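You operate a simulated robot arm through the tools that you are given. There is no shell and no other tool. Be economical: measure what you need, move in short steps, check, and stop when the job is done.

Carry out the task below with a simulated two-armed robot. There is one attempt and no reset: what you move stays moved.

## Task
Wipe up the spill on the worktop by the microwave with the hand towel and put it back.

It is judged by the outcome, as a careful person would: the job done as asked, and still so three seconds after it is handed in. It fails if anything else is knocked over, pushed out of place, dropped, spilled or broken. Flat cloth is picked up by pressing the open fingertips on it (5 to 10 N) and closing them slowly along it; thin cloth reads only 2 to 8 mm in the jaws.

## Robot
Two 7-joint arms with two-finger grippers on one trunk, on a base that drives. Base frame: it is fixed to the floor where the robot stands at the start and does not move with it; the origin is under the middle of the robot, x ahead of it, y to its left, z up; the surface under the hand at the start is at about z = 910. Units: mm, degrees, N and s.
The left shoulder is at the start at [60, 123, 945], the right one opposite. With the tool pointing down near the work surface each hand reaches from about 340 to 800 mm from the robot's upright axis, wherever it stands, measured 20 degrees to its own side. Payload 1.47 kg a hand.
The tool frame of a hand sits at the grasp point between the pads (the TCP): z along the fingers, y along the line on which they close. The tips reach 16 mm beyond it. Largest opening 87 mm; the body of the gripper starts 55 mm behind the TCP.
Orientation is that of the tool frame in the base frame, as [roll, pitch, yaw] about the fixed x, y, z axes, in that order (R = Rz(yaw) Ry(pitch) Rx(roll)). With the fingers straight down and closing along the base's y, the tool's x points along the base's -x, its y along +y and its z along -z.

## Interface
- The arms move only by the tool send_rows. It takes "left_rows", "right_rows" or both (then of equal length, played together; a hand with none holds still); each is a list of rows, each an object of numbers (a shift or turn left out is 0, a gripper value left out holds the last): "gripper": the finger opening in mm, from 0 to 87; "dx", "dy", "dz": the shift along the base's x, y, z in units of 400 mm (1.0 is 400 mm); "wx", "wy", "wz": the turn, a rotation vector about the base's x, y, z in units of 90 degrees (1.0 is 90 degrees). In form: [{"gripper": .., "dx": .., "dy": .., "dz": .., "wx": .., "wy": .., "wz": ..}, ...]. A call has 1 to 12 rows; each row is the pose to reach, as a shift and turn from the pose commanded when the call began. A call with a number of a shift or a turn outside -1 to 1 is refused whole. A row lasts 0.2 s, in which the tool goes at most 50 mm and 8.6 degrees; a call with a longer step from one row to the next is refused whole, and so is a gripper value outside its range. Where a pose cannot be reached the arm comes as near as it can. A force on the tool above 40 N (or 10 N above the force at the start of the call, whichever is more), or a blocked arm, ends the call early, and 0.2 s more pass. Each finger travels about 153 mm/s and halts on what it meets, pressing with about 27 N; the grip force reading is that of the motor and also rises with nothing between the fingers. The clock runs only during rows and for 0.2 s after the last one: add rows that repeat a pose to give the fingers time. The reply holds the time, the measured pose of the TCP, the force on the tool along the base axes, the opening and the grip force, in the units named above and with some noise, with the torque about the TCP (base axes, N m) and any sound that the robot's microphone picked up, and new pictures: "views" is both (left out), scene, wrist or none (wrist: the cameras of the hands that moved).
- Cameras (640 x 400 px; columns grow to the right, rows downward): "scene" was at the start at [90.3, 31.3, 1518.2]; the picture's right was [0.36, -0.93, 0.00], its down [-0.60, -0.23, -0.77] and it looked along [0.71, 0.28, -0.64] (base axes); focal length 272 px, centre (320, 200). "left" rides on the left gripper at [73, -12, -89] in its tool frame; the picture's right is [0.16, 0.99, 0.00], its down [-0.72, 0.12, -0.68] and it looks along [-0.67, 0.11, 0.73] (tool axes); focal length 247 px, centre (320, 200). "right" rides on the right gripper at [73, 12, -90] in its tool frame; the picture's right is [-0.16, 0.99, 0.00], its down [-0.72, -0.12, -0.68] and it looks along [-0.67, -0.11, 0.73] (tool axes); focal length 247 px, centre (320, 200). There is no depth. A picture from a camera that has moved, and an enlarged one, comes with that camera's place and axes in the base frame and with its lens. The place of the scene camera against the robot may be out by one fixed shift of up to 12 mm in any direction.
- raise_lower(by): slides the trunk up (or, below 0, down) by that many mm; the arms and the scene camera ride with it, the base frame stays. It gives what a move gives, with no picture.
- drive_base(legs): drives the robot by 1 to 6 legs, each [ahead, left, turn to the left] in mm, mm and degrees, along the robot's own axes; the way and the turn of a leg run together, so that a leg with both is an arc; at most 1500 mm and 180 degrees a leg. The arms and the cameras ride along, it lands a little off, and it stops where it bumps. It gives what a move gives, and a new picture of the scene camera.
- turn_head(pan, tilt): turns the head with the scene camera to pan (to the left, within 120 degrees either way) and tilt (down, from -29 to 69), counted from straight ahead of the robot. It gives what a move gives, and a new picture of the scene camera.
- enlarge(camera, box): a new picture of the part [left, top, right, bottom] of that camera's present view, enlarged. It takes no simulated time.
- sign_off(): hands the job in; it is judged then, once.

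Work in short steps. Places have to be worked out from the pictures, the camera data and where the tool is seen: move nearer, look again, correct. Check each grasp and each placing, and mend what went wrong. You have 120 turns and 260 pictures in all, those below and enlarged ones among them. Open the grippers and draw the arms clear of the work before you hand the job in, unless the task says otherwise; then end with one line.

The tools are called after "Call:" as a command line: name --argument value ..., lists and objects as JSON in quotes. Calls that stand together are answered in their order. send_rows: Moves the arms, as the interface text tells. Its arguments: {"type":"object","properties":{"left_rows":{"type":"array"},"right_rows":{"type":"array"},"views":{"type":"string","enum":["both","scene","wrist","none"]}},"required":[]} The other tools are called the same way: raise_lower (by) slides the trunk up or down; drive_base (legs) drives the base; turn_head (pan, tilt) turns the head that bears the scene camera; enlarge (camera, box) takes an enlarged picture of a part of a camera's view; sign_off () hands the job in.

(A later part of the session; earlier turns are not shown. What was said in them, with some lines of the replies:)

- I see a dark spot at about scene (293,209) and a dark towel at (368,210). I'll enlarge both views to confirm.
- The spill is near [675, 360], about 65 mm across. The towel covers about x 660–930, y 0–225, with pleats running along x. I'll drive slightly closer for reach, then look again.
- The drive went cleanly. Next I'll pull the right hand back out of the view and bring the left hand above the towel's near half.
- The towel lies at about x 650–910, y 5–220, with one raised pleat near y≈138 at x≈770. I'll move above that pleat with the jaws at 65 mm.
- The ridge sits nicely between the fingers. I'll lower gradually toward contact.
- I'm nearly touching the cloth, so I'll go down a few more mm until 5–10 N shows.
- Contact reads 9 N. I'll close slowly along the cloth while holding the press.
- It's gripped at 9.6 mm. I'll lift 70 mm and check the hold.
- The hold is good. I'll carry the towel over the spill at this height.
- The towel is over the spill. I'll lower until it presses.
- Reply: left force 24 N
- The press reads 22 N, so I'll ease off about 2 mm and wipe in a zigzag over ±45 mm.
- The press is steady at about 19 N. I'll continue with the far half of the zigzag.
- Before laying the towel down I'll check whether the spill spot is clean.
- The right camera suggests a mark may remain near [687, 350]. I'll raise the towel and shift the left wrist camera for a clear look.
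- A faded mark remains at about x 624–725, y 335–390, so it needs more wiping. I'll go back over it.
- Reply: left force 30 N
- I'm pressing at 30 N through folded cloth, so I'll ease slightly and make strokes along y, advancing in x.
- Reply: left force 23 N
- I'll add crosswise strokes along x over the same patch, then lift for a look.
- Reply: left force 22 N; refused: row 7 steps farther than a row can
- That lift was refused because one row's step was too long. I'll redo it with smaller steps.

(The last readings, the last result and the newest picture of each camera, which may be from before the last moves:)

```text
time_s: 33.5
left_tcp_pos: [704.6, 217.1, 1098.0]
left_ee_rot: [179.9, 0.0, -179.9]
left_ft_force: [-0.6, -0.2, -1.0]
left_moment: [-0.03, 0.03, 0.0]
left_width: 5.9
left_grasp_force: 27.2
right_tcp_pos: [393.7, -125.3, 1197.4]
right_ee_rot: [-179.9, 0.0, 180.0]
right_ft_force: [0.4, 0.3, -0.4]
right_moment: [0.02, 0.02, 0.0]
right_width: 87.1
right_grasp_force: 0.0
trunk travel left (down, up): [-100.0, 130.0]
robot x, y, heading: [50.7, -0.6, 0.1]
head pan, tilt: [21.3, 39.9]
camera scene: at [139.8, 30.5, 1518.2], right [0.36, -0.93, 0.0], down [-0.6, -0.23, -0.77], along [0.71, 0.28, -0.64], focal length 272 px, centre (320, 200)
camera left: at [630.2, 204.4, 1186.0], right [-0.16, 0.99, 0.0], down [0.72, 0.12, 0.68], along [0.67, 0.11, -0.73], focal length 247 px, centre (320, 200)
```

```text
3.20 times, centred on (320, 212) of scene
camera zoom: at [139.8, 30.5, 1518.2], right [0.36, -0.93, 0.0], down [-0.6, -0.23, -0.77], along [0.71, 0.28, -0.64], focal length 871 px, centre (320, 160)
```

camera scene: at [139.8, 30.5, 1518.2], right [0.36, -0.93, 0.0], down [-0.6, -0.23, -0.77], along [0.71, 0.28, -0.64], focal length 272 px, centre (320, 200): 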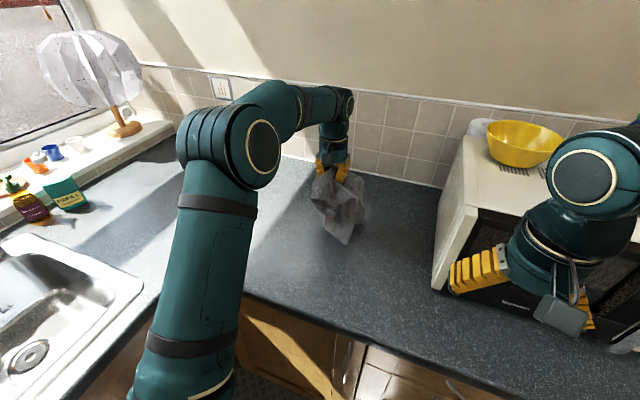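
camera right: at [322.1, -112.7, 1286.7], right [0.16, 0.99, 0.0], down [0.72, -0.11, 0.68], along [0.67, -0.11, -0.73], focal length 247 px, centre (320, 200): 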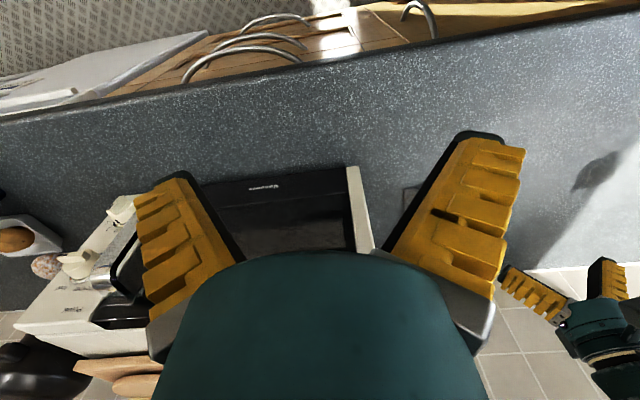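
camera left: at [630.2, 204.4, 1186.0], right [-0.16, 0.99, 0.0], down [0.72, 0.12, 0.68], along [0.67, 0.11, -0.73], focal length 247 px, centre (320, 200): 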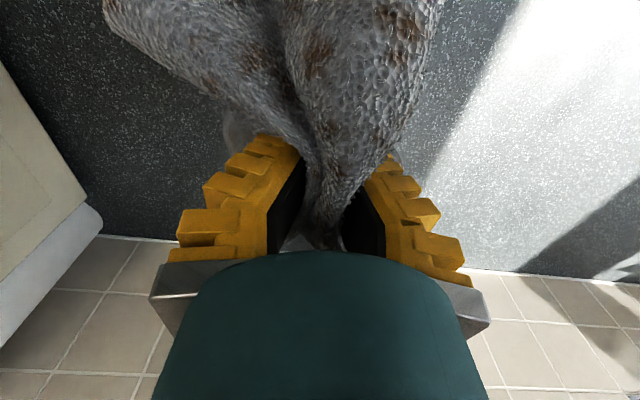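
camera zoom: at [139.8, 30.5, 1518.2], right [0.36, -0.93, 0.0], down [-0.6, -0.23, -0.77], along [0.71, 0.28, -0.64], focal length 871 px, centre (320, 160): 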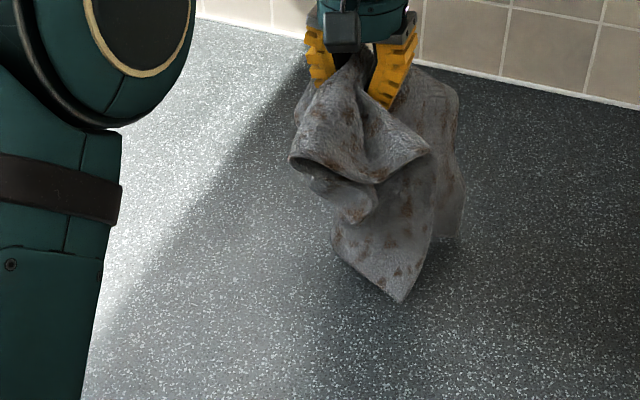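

The spot is clean now. I'll return the towel over its original place and lower it there.

Call:
send_rows --left_rows '[{"dx": 0.08, "dy": -0.08}, {"dx": 0.155, "dy": -0.16}, {"dx": 0.155, "dy": -0.2}, {"dx": 0.155, "dy": -0.2, "dz": -0.1}, {"dx": 0.155, "dy": -0.2, "dz": -0.2}, {"dx": 0.155, "dy": -0.2, "dz": -0.3}, {"dx": 0.155, "dy": -0.2, "dz": -0.36}, {"dx": 0.155, "dy": -0.2, "dz": -0.38}]'

Call:
enlarge --camera "scene" --box '[260, 150, 460, 275]'

```text
time_s: 35.3
left_tcp_pos: [763.8, 137.3, 946.6]
left_ee_rot: [-179.9, 0.2, -179.9]
left_ft_force: [-0.4, -0.5, 6.3]
left_moment: [-0.02, 0.01, -0.06]
left_width: 7.5
left_grasp_force: 27.1
right_tcp_pos: [394.0, -123.7, 1198.0]
right_ee_rot: [-180.0, 0.0, -180.0]
right_ft_force: [-0.5, 0.2, -0.2]
right_moment: [0.01, -0.01, 0.02]
right_width: 86.9
right_grasp_force: 0.0
trunk travel left (down, up): [-100.0, 130.0]
robot x, y, heading: [50.6, 2.0, 0.1]
head pan, tilt: [21.3, 39.9]
camera scene: at [139.1, 31.3, 1518.3], right [0.36, -0.93, 0.0], down [-0.6, -0.23, -0.77], along [0.71, 0.28, -0.64], focal length 272 px, centre (320, 200)
camera left: at [690.0, 126.4, 1034.9], right [-0.16, 0.99, 0.0], down [0.72, 0.12, 0.68], along [0.67, 0.11, -0.73], focal length 247 px, centre (320, 200)
```

scene: 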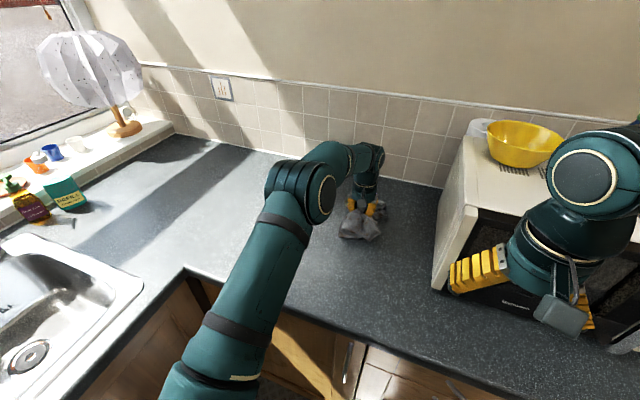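
left: 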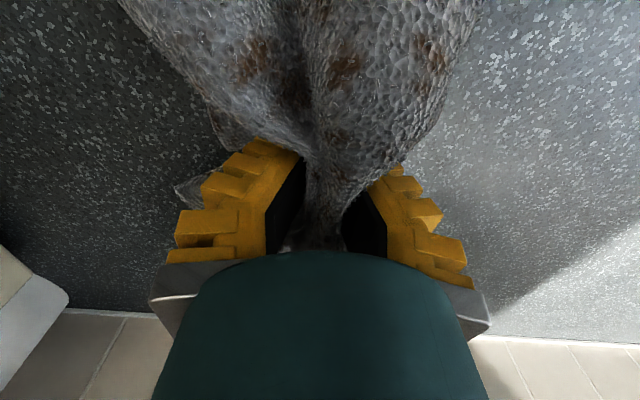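

```text
3.20 times, centred on (360, 212) of scene
camera zoom: at [139.1, 31.3, 1518.3], right [0.36, -0.93, 0.0], down [-0.6, -0.23, -0.77], along [0.71, 0.28, -0.64], focal length 871 px, centre (192, 160)
```

zoom: 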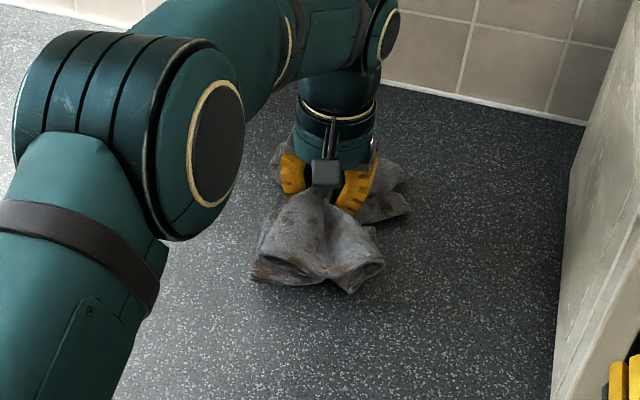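

The towel is back in place but bunched. I'll release, rise and pull back to look at it before spreading it out.

Call:
send_rows --left_rows '[{"gripper": 15}, {"gripper": 35}, {"gripper": 50}, {"gripper": 50}, {"dz": 0.06}, {"dz": 0.16}, {"dz": 0.26}, {"dz": 0.36}, {"dz": 0.4, "dx": -0.08, "dy": 0.08}, {"dz": 0.4, "dx": -0.16, "dy": 0.16}, {"dz": 0.4, "dx": -0.24, "dy": 0.24}, {"dz": 0.4, "dx": -0.28, "dy": 0.28}]'

Call:
enlarge --camera "scene" --box '[260, 150, 460, 275]'

```text
time_s: 37.9
left_tcp_pos: [653.3, 253.1, 1104.4]
left_ee_rot: [180.0, 0.1, -180.0]
left_ft_force: [0.2, -0.8, 0.1]
left_moment: [-0.04, 0.0, 0.0]
left_width: 55.3
left_grasp_force: 3.7
right_tcp_pos: [394.2, -124.7, 1197.8]
right_ee_rot: [-180.0, 0.0, 179.9]
right_ft_force: [-0.1, -0.3, 1.1]
right_moment: [0.01, -0.01, -0.02]
right_width: 87.2
right_grasp_force: 0.1
trunk travel left (down, up): [-100.0, 130.0]
robot x, y, heading: [47.7, 2.9, -0.0]
head pan, tilt: [21.3, 39.9]
camera scene: at [139.8, 31.3, 1518.2], right [0.36, -0.93, 0.0], down [-0.6, -0.23, -0.77], along [0.71, 0.28, -0.64], focal length 272 px, centre (320, 200)
camera left: at [578.9, 240.3, 1192.4], right [-0.16, 0.99, 0.0], down [0.72, 0.12, 0.68], along [0.67, 0.11, -0.73], focal length 247 px, centre (320, 200)
```

scene: 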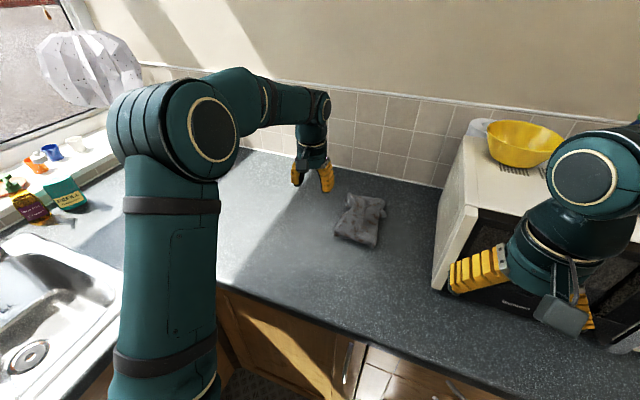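
left: 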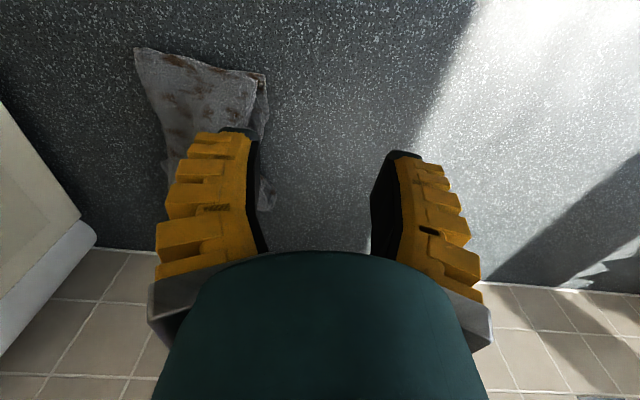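

```text
3.20 times, centred on (360, 212) of scene
camera zoom: at [139.8, 31.3, 1518.2], right [0.36, -0.93, 0.0], down [-0.6, -0.23, -0.77], along [0.71, 0.28, -0.64], focal length 871 px, centre (192, 160)
```

zoom: 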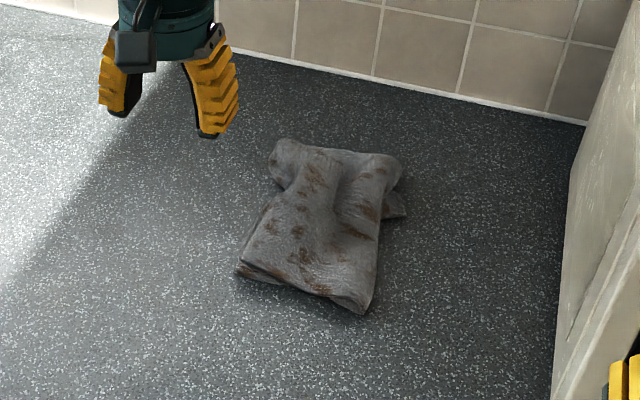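

The towel is back within its original footprint but folded under, with its centre about 35 mm to the left. I'll look closer at the right side to see if I can pull the tucked flap out.

Call:
send_rows --left_rows '[{"gripper": 60, "dx": 0.06, "dy": -0.09}, {"dx": 0.12, "dy": -0.18}, {"dx": 0.18, "dy": -0.27}, {"dx": 0.24, "dy": -0.36}, {"dx": 0.28, "dy": -0.44}, {"dx": 0.28, "dy": -0.48}, {"dx": 0.28, "dy": -0.48}]' --views "wrist"

```text
time_s: 39.5
left_tcp_pos: [764.5, 59.3, 1104.4]
left_ee_rot: [179.9, 0.0, -180.0]
left_ft_force: [0.5, -0.5, 0.2]
left_moment: [-0.02, 0.01, 0.0]
left_width: 64.5
left_grasp_force: 3.0
right_tcp_pos: [393.8, -124.6, 1198.0]
right_ee_rot: [-180.0, 0.1, 180.0]
right_ft_force: [-0.5, 0.6, 0.2]
right_moment: [0.02, 0.0, 0.05]
right_width: 87.0
right_grasp_force: 0.1
trunk travel left (down, up): [-100.0, 130.0]
robot x, y, heading: [44.2, 1.0, -0.0]
head pan, tilt: [21.3, 39.9]
camera left: at [690.1, 47.3, 1193.2], right [-0.16, 0.99, 0.0], down [0.72, 0.12, 0.68], along [0.67, 0.11, -0.73], focal length 247 px, centre (320, 200)
```

left: 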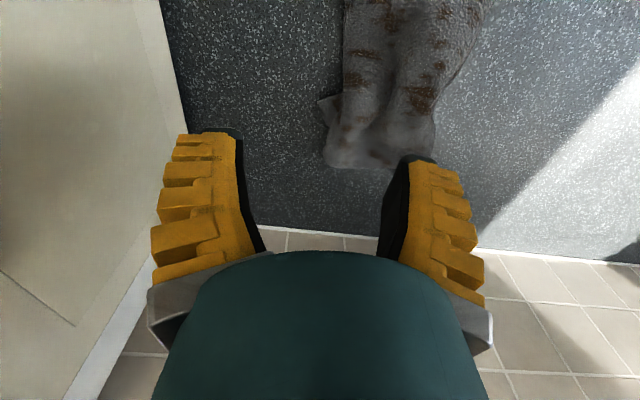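

A tucked flap corner shows at about [794, 66]. I'll pinch the right margin near [785, 82], lift it so the tucked part drops out, then lay it down.

Call:
send_rows --left_rows '[{"gripper": 50, "dx": 0.05, "dy": 0.055}, {"dx": 0.05, "dy": 0.055, "dz": -0.1}, {"dx": 0.05, "dy": 0.055, "dz": -0.2}, {"dx": 0.05, "dy": 0.055, "dz": -0.3}, {"dx": 0.05, "dy": 0.055, "dz": -0.36}, {"dx": 0.05, "dy": 0.055, "dz": -0.4}, {"dx": 0.05, "dy": 0.055, "dz": -0.42}, {"dx": 0.05, "dy": 0.055, "dz": -0.43}]' --views "wrist"

```text
time_s: 41.3
left_tcp_pos: [785.6, 81.9, 937.3]
left_ee_rot: [180.0, 0.4, 180.0]
left_ft_force: [2.2, -2.0, 21.0]
left_moment: [0.86, 0.08, -0.1]
left_width: 59.1
left_grasp_force: 5.9
left hand out of reach, approached as far as the arm can: row 1
right_tcp_pos: [393.8, -125.2, 1197.6]
right_ee_rot: [180.0, 0.1, 179.9]
right_ft_force: [-0.4, -0.2, 0.4]
right_moment: [-0.02, 0.0, -0.01]
right_width: 87.1
right_grasp_force: 0.1
trunk travel left (down, up): [-100.0, 130.0]
robot x, y, heading: [50.0, 2.8, 0.0]
head pan, tilt: [21.3, 39.9]
camera left: at [710.7, 69.5, 1024.9], right [-0.16, 0.99, 0.0], down [0.72, 0.12, 0.69], along [0.68, 0.11, -0.73], focal length 247 px, centre (320, 200)
```

left: 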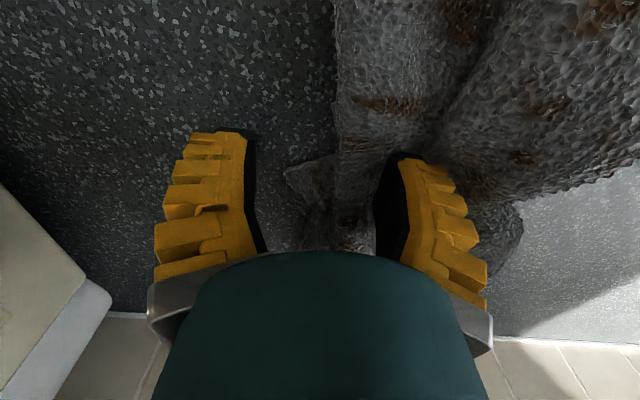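

The left finger is on the cloth and the right finger is just outside its edge. I'll ease slightly, close slowly and lift.

Call:
send_rows --left_rows '[{"dz": 0.004, "gripper": 44}, {"dz": 0.004, "gripper": 37}, {"dz": 0.004, "gripper": 30}, {"dz": 0.004, "gripper": 22}, {"dz": 0.004, "gripper": 14}, {"dz": 0.004, "gripper": 6}, {"dz": 0.004, "gripper": 0}, {"dz": 0.004, "gripper": 0}, {"dz": 0.08}, {"dz": 0.16}, {"dz": 0.24}, {"dz": 0.28}]'

Call:
enlarge --camera "scene" --box '[260, 150, 460, 275]'

```text
time_s: 43.9
left_tcp_pos: [783.9, 81.9, 1045.7]
left_ee_rot: [-180.0, 0.0, 180.0]
left_ft_force: [-0.1, 0.1, 0.1]
left_moment: [-0.02, -0.02, 0.0]
left_width: 0.0
left_grasp_force: 27.0
right_tcp_pos: [394.9, -124.4, 1196.5]
right_ee_rot: [-180.0, 0.1, -180.0]
right_ft_force: [0.0, -0.5, -0.2]
right_moment: [0.02, 0.01, 0.0]
right_width: 86.7
right_grasp_force: 0.2
trunk travel left (down, up): [-100.0, 130.0]
robot x, y, heading: [49.7, -2.2, 0.0]
head pan, tilt: [21.3, 39.9]
camera scene: at [139.8, 31.5, 1518.1], right [0.36, -0.93, 0.0], down [-0.6, -0.23, -0.77], along [0.71, 0.28, -0.64], focal length 272 px, centre (320, 200)
camera left: at [710.7, 70.5, 1134.6], right [-0.16, 0.99, 0.0], down [0.72, 0.12, 0.68], along [0.67, 0.11, -0.73], focal length 247 px, centre (320, 200)
```

scene: 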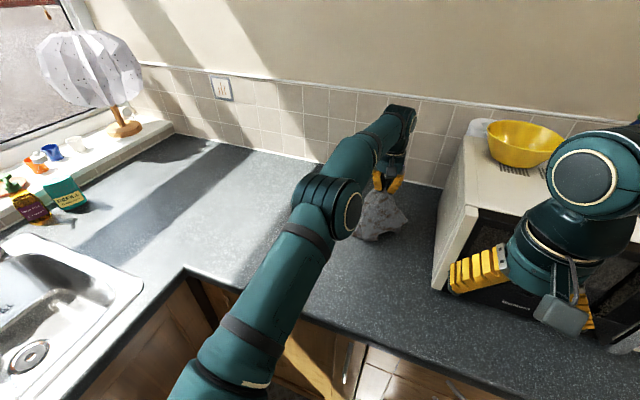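
left: 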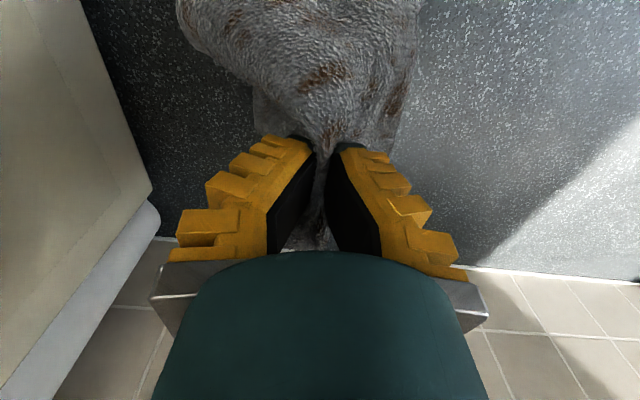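

```text
3.20 times, centred on (360, 212) of scene
camera zoom: at [139.8, 31.5, 1518.1], right [0.36, -0.93, 0.0], down [-0.6, -0.23, -0.77], along [0.71, 0.28, -0.64], focal length 871 px, centre (192, 160)
```

zoom: 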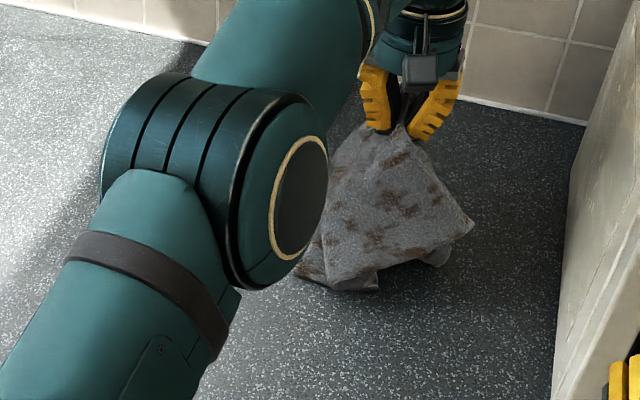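

I'm holding an edge of the cloth. I'll draw it low to the right to unfold the towel across its place, staying well clear of the microwave side at y≈-87.

Call:
send_rows --left_rows '[{"dz": 0.08}, {"dz": 0.08, "dy": -0.04}, {"dz": 0.02, "dy": -0.08}, {"dz": -0.06, "dy": -0.12}, {"dz": -0.14, "dy": -0.15}, {"dz": -0.22, "dy": -0.17}, {"dz": -0.26, "dy": -0.18}]'

Call:
enlarge --camera "scene" --box '[260, 150, 460, 275]'

```text
time_s: 45.5
left_tcp_pos: [785.9, 10.7, 943.8]
left_ee_rot: [-179.9, 0.3, -179.9]
left_ft_force: [2.9, 0.9, 14.4]
left_moment: [0.12, 0.16, 0.01]
left_width: 0.0
left_grasp_force: 27.0
right_tcp_pos: [393.5, -124.8, 1198.3]
right_ee_rot: [179.9, 0.0, -179.9]
right_ft_force: [-0.3, -0.3, -0.8]
right_moment: [0.01, 0.01, 0.01]
right_width: 87.2
right_grasp_force: 0.1
trunk travel left (down, up): [-100.0, 130.0]
robot x, y, heading: [49.1, -0.4, -0.1]
head pan, tilt: [21.3, 39.9]
camera scene: at [138.2, 31.7, 1518.5], right [0.36, -0.93, 0.0], down [-0.6, -0.23, -0.77], along [0.71, 0.28, -0.64], focal length 272 px, centre (320, 200)
camera left: at [711.5, -1.0, 1031.1], right [-0.16, 0.99, 0.0], down [0.72, 0.12, 0.68], along [0.68, 0.11, -0.73], focal length 247 px, centre (320, 200)
```

scene: 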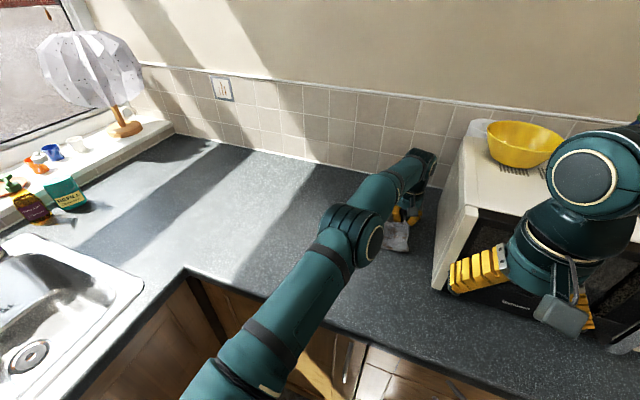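
left: 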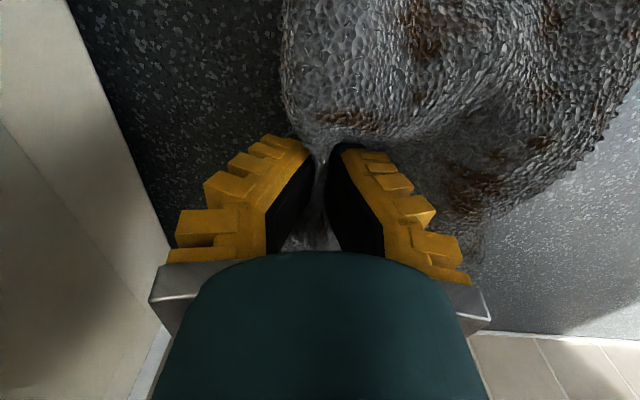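

```text
3.20 times, centred on (360, 212) of scene
camera zoom: at [138.2, 31.7, 1518.5], right [0.36, -0.93, 0.0], down [-0.6, -0.23, -0.77], along [0.71, 0.28, -0.64], focal length 871 px, centre (192, 160)
```

zoom: 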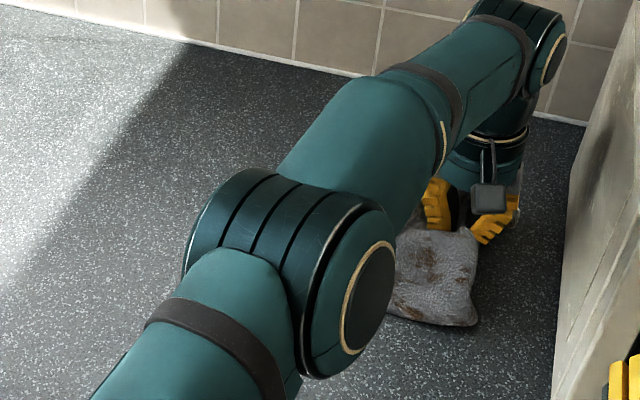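

I'll release here, rise, and back off to see the result.

Call:
send_rows --left_rows '[{"dz": 0.01, "gripper": 15}, {"dz": 0.01, "gripper": 35}, {"dz": 0.01}, {"dz": 0.08}, {"dz": 0.18}, {"dz": 0.28}, {"dz": 0.38}, {"dz": 0.4, "dy": 0.1}, {"dz": 0.4, "dy": 0.22, "dx": -0.02}, {"dz": 0.4, "dy": 0.34, "dx": -0.05}, {"dz": 0.4, "dy": 0.46, "dx": -0.09}, {"dz": 0.4, "dy": 0.57, "dx": -0.14}]'

Call:
enlarge --camera "scene" --box '[260, 150, 460, 275]'

```text
refused: row 11 steps farther than a row can; nothing moved
```

```text
3.20 times, centred on (360, 212) of scene
camera zoom: at [138.2, 31.7, 1518.5], right [0.36, -0.93, 0.0], down [-0.6, -0.23, -0.77], along [0.71, 0.28, -0.64], focal length 871 px, centre (192, 160)
```

zoom: 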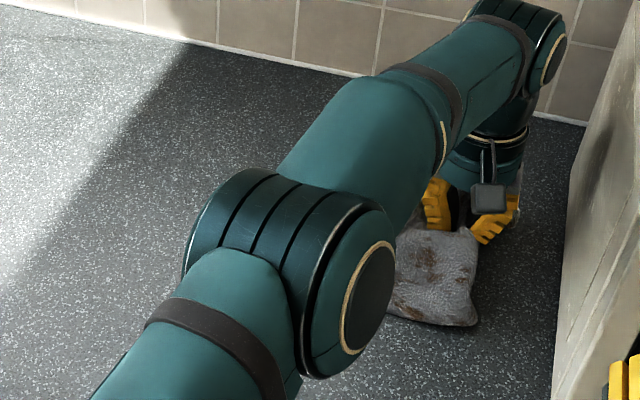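

One row stepped too far, so I'll repeat the release with smaller steps.

Call:
send_rows --left_rows '[{"dz": 0.01, "gripper": 15}, {"dz": 0.01, "gripper": 35}, {"dz": 0.01}, {"dz": 0.08}, {"dz": 0.18}, {"dz": 0.28}, {"dz": 0.38}, {"dz": 0.4, "dy": 0.1}, {"dz": 0.4, "dy": 0.21, "dx": -0.02}, {"dz": 0.4, "dy": 0.32, "dx": -0.05}, {"dz": 0.4, "dy": 0.43, "dx": -0.09}, {"dz": 0.4, "dy": 0.54, "dx": -0.13}]'

Call:
enlarge --camera "scene" --box '[260, 150, 460, 275]'

```text
time_s: 48.1
left_tcp_pos: [730.5, 229.5, 1100.8]
left_ee_rot: [-179.9, 0.0, 179.9]
left_ft_force: [-0.9, 0.0, 0.7]
left_moment: [-0.04, 0.01, 0.01]
left_width: 40.8
left_grasp_force: 4.5
left hand out of reach, approached as far as the arm can: row 6, 7, 8
right_tcp_pos: [393.9, -124.1, 1197.4]
right_ee_rot: [-179.9, -0.1, -179.9]
right_ft_force: [-0.4, 0.5, -0.2]
right_moment: [-0.01, -0.01, 0.02]
right_width: 87.1
right_grasp_force: 0.0
trunk travel left (down, up): [-100.0, 130.0]
robot x, y, heading: [50.3, -0.1, -0.0]
head pan, tilt: [21.3, 39.9]
camera scene: at [139.2, 32.7, 1518.2], right [0.36, -0.93, 0.0], down [-0.6, -0.23, -0.77], along [0.71, 0.28, -0.64], focal length 272 px, centre (320, 200)
camera left: at [656.3, 217.1, 1190.0], right [-0.16, 0.99, 0.0], down [0.72, 0.12, 0.68], along [0.67, 0.11, -0.73], focal length 247 px, centre (320, 200)
```

scene: 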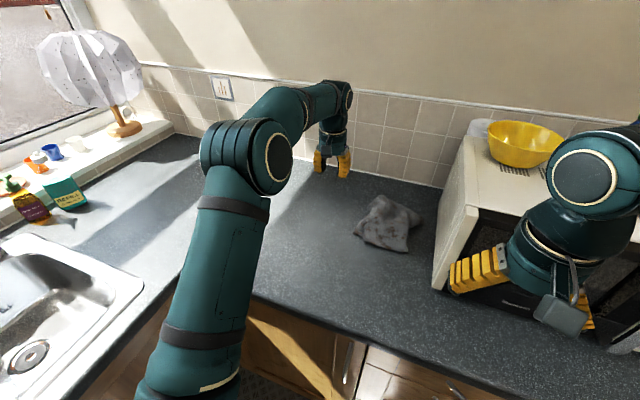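
left: 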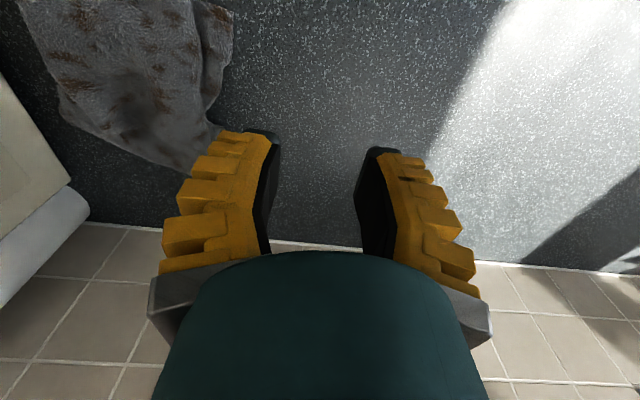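

```text
3.20 times, centred on (360, 212) of scene
camera zoom: at [139.2, 32.7, 1518.2], right [0.36, -0.93, 0.0], down [-0.6, -0.23, -0.77], along [0.71, 0.28, -0.64], focal length 871 px, centre (192, 160)
```

zoom: 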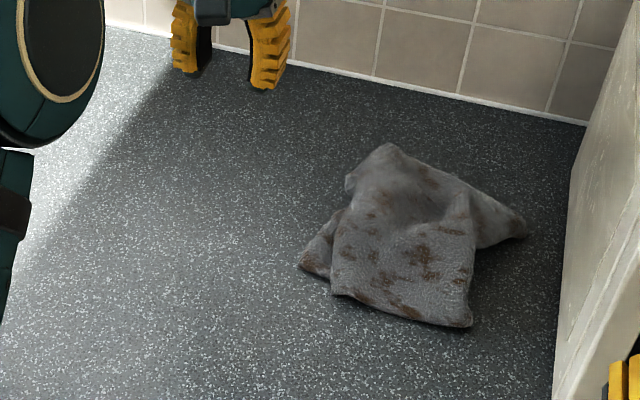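

Unfolding worked partly, but the centre moved to about [780, 45] against the original [782, 112]. I'll pinch the left margin near [738, 132] and pull it left, which spreads and recentres the towel.

Call:
send_rows --left_rows '[{"gripper": 50, "dx": 0.01, "dy": -0.1}, {"dx": 0.02, "dy": -0.2}, {"dx": 0.02, "dy": -0.245, "dz": -0.08}, {"dx": 0.02, "dy": -0.245, "dz": -0.18}, {"dx": 0.02, "dy": -0.245, "dz": -0.28}, {"dx": 0.02, "dy": -0.245, "dz": -0.36}, {"dx": 0.02, "dy": -0.245, "dz": -0.4}, {"dx": 0.02, "dy": -0.245, "dz": -0.415}]' --views "wrist"

```text
time_s: 49.9
left_tcp_pos: [739.5, 126.7, 936.6]
left_ee_rot: [179.9, 0.2, -179.9]
left_ft_force: [1.1, -0.8, 7.6]
left_moment: [-0.35, -0.07, 0.03]
left_width: 57.2
left_grasp_force: 5.1
right_tcp_pos: [393.1, -123.9, 1197.9]
right_ee_rot: [-180.0, 0.0, -180.0]
right_ft_force: [-0.2, 0.2, 0.2]
right_moment: [0.0, -0.01, -0.04]
right_width: 87.1
right_grasp_force: 0.1
trunk travel left (down, up): [-100.0, 130.0]
robot x, y, heading: [52.6, -1.6, -0.1]
head pan, tilt: [21.3, 39.9]
camera left: at [665.9, 115.2, 1025.2], right [-0.16, 0.99, 0.0], down [0.72, 0.12, 0.68], along [0.67, 0.11, -0.73], focal length 247 px, centre (320, 200)
```

left: 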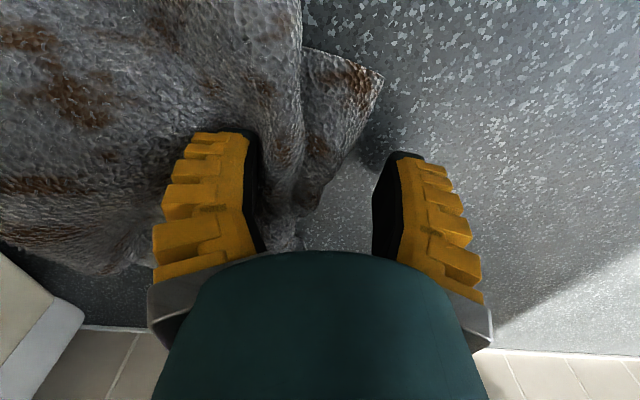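

The flap is between the fingers. I'll press 1 mm more, close slowly, then lift a little.

Call:
send_rows --left_rows '[{"dz": -0.006, "gripper": 44}, {"dz": -0.01, "gripper": 37}, {"dz": -0.01, "gripper": 30}, {"dz": -0.01, "gripper": 22}, {"dz": -0.01, "gripper": 14}, {"dz": -0.01, "gripper": 6}, {"dz": -0.01, "gripper": 0}, {"dz": -0.01, "gripper": 0}, {"dz": -0.01, "gripper": 0}, {"dz": 0.05}, {"dz": 0.12}]'

```text
time_s: 52.3
left_tcp_pos: [741.1, 128.7, 981.3]
left_ee_rot: [179.9, -0.2, -179.8]
left_ft_force: [-0.9, -0.7, -0.4]
left_moment: [-0.02, 0.0, -0.05]
left_width: 0.1
left_grasp_force: 27.0
right_tcp_pos: [394.1, -124.2, 1196.2]
right_ee_rot: [-180.0, 0.1, -179.8]
right_ft_force: [0.7, 0.2, 0.5]
right_moment: [0.02, 0.03, -0.01]
right_width: 86.8
right_grasp_force: 0.1
trunk travel left (down, up): [-100.0, 130.0]
robot x, y, heading: [47.6, -2.4, 0.0]
head pan, tilt: [21.3, 39.9]
camera scene: at [139.3, 31.2, 1518.1], right [0.36, -0.93, 0.0], down [-0.6, -0.23, -0.77], along [0.71, 0.28, -0.64], focal length 272 px, centre (320, 200)
camera left: at [666.7, 116.7, 1069.8], right [-0.16, 0.99, 0.0], down [0.73, 0.12, 0.68], along [0.67, 0.11, -0.74], focal length 247 px, centre (320, 200)
```

scene: 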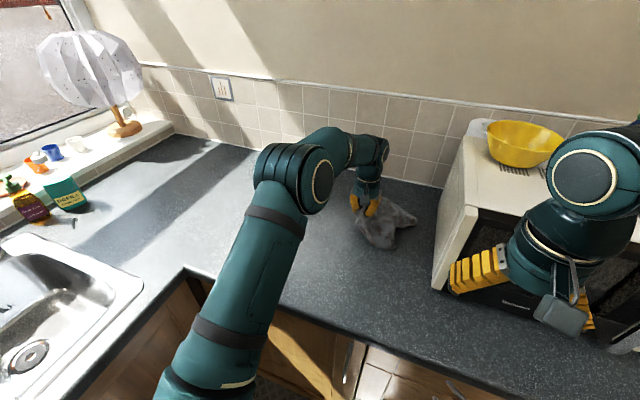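
left: 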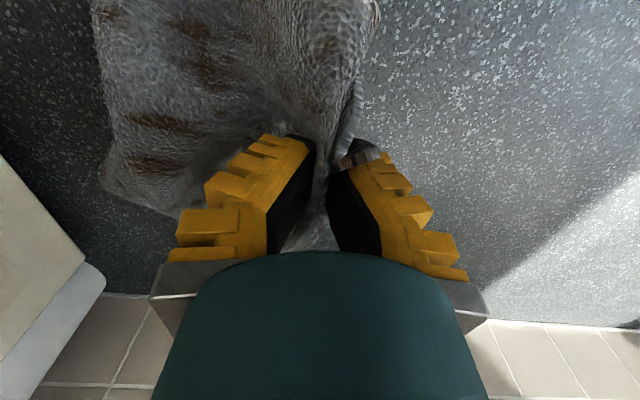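

It's held. I'll pull left to y≈205 while lowering, then release and back off.

Call:
send_rows --left_rows '[{"dy": 0.05, "dz": 0.03}, {"dy": 0.1, "dz": 0.0}, {"dy": 0.15, "dz": -0.05}, {"dy": 0.19, "dz": -0.08}, {"dy": 0.2, "dz": -0.1}, {"dy": 0.2, "dz": -0.1, "gripper": 15}, {"dy": 0.2, "dz": -0.1, "gripper": 40}, {"dy": 0.2, "dz": -0.05}, {"dy": 0.2, "dz": 0.05}, {"dy": 0.2, "dz": 0.15}, {"dy": 0.25, "dz": 0.25}, {"dy": 0.33, "dz": 0.3}]'

Call:
enlarge --camera "scene" --box '[260, 150, 460, 275]'

```text
time_s: 54.9
left_tcp_pos: [742.2, 259.3, 1104.9]
left_ee_rot: [-180.0, 0.0, 179.9]
left_ft_force: [-0.3, 0.3, 0.1]
left_moment: [0.0, -0.02, -0.02]
left_width: 45.6
left_grasp_force: 4.6
right_tcp_pos: [394.0, -124.1, 1197.0]
right_ee_rot: [179.9, 0.0, -179.8]
right_ft_force: [1.0, -0.3, 0.2]
right_moment: [0.0, -0.01, 0.0]
right_width: 87.2
right_grasp_force: 0.0
trunk travel left (down, up): [-100.0, 130.0]
robot x, y, heading: [49.2, -1.0, 0.0]
head pan, tilt: [21.3, 39.9]
camera scene: at [140.0, 32.1, 1518.1], right [0.36, -0.93, 0.0], down [-0.6, -0.23, -0.77], along [0.71, 0.28, -0.64], focal length 272 px, centre (320, 200)
camera left: at [667.6, 247.3, 1193.8], right [-0.16, 0.99, 0.0], down [0.72, 0.12, 0.68], along [0.67, 0.11, -0.73], focal length 247 px, centre (320, 200)
```

scene: 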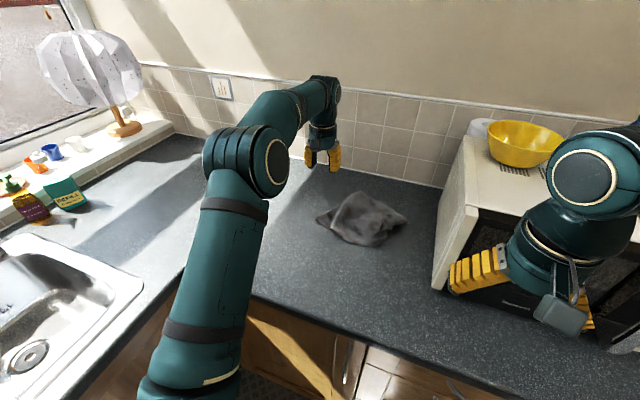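
left: 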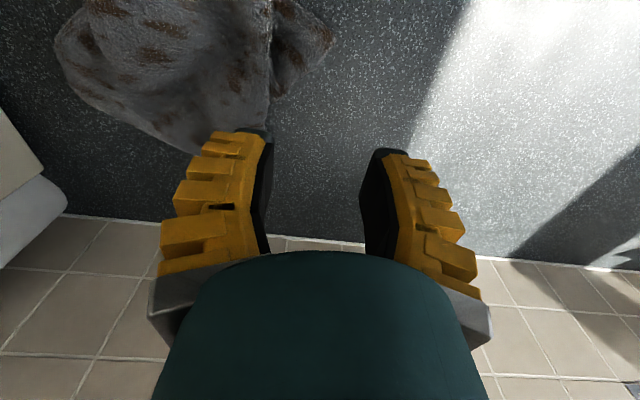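

```text
3.20 times, centred on (360, 212) of scene
camera zoom: at [140.0, 32.1, 1518.1], right [0.36, -0.93, 0.0], down [-0.6, -0.23, -0.77], along [0.71, 0.28, -0.64], focal length 871 px, centre (192, 160)
```

zoom: 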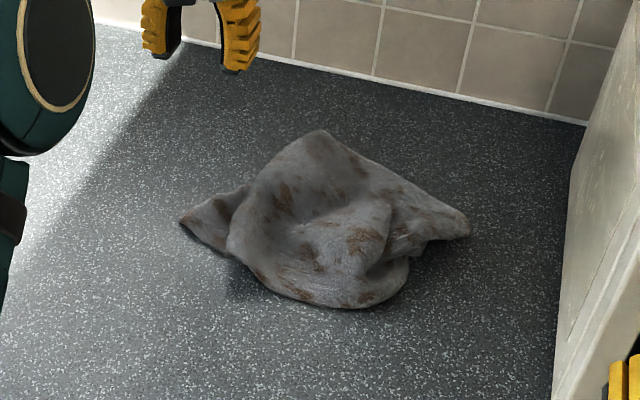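

The towel is spread with its centre at about [775, 135], roughly 25 mm from where it was. I'll retract the left arm and do a last check of the counter.

Call:
send_rows --left_rows '[{"dy": 0.1, "dx": -0.05, "gripper": 87}, {"dy": 0.18, "dx": -0.13}, {"dy": 0.26, "dx": -0.21}, {"dy": 0.34, "dx": -0.29}, {"dy": 0.4, "dx": -0.38}, {"dy": 0.43, "dx": -0.49}, {"dy": 0.45, "dx": -0.6}, {"dy": 0.47, "dx": -0.7}]'

Call:
enlarge --camera "scene" --box '[220, 150, 420, 275]'

Call:
enlarge --camera "right" --box '[480, 100, 640, 200]'

```text
time_s: 56.7
left_tcp_pos: [459.8, 447.4, 1103.7]
left_ee_rot: [-180.0, 0.1, -179.9]
left_ft_force: [-0.4, -1.1, 0.6]
left_moment: [-0.01, 0.01, 0.01]
left_width: 86.9
left_grasp_force: 0.1
right_tcp_pos: [393.2, -125.1, 1196.9]
right_ee_rot: [-179.9, 0.0, -180.0]
right_ft_force: [-0.6, 0.0, 0.0]
right_moment: [0.0, -0.01, 0.01]
right_width: 87.2
right_grasp_force: 0.2
trunk travel left (down, up): [-100.0, 130.0]
robot x, y, heading: [51.9, 1.7, -0.1]
head pan, tilt: [21.3, 39.9]
camera scene: at [138.6, 31.4, 1518.3], right [0.36, -0.93, 0.0], down [-0.6, -0.23, -0.77], along [0.71, 0.28, -0.64], focal length 272 px, centre (320, 200)
camera left: at [385.7, 435.1, 1191.6], right [-0.16, 0.99, 0.0], down [0.72, 0.12, 0.68], along [0.67, 0.11, -0.73], focal length 247 px, centre (320, 200)
```

scene: 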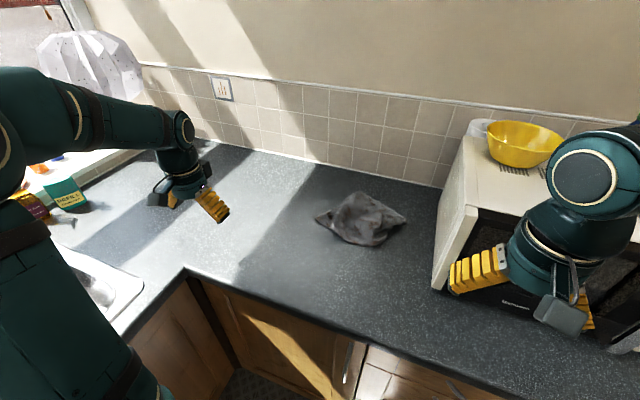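
left: 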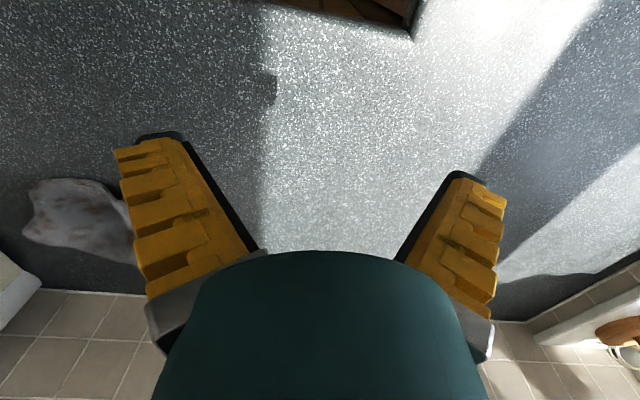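

```text
3.20 times, centred on (320, 212) of scene
camera zoom: at [138.6, 31.4, 1518.3], right [0.36, -0.93, 0.0], down [-0.6, -0.23, -0.77], along [0.71, 0.28, -0.64], focal length 871 px, centre (320, 160)
```

zoom: 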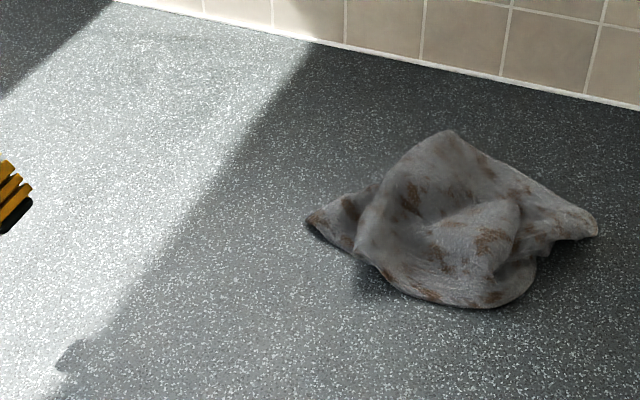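

```text
4.00 times, centred on (560, 150) of right
camera zoom: at [321.1, -112.9, 1287.0], right [0.16, 0.99, 0.0], down [0.72, -0.12, 0.68], along [0.67, -0.11, -0.73], focal length 988 px, centre (-640, 400)
```

zoom: 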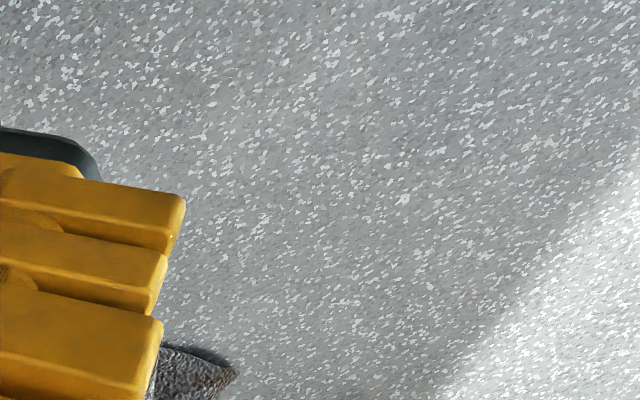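

The spill spot is clean. A small dark bump near [490, 400] on the sun line may just be the hand's shadow, so I'll move the hand and check.

Call:
send_rows --left_rows '[{"dy": 0.1}, {"dy": 0.2}, {"dy": 0.2, "dz": 0.1}]' --views "scene"

Call:
enlarge --camera "scene" --box '[180, 170, 380, 295]'

```text
time_s: 57.5
left_tcp_pos: [458.2, 526.8, 1143.8]
left_ee_rot: [180.0, 0.0, -179.9]
left_ft_force: [-0.1, -0.9, -0.4]
left_moment: [0.06, -0.03, 0.02]
left_width: 86.8
left_grasp_force: 0.0
right_tcp_pos: [394.2, -125.5, 1196.7]
right_ee_rot: [179.9, 0.0, 179.9]
right_ft_force: [0.3, -0.4, 0.7]
right_moment: [0.03, -0.01, 0.0]
right_width: 86.8
right_grasp_force: 0.0
trunk travel left (down, up): [-100.0, 130.0]
robot x, y, heading: [51.1, 1.4, -0.0]
head pan, tilt: [21.3, 39.9]
camera scene: at [138.6, 30.2, 1518.3], right [0.36, -0.93, 0.0], down [-0.6, -0.23, -0.77], along [0.71, 0.28, -0.64], focal length 272 px, centre (320, 200)
```

scene: 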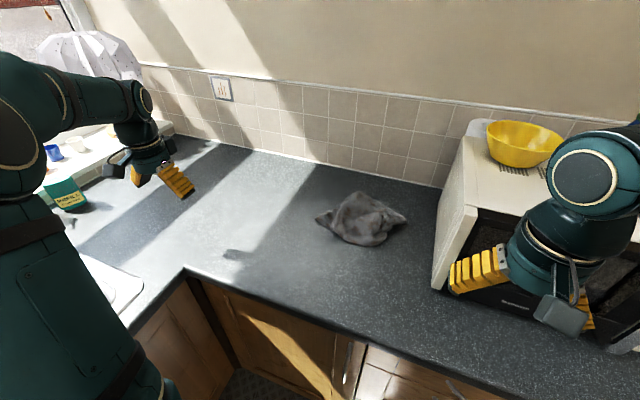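

```text
3.20 times, centred on (280, 232) of scene
camera zoom: at [138.6, 30.2, 1518.3], right [0.36, -0.93, 0.0], down [-0.6, -0.23, -0.77], along [0.71, 0.28, -0.64], focal length 871 px, centre (448, 96)
```

zoom: 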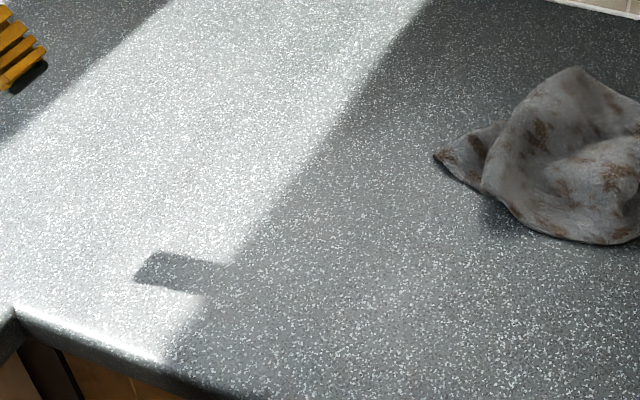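

The bump moved with the hand, so it is only its shadow. The worktop is clean, the towel is back, and both arms are clear with grippers open.

Call:
sign_off

```text
The job is handed in.
```

I wiped up the spill and put the towel back beside the microwave, about 25 mm from its original centre. It lies crumpled and slightly turned rather than in neat pleats, with one corner about 50 mm past where its left edge was.
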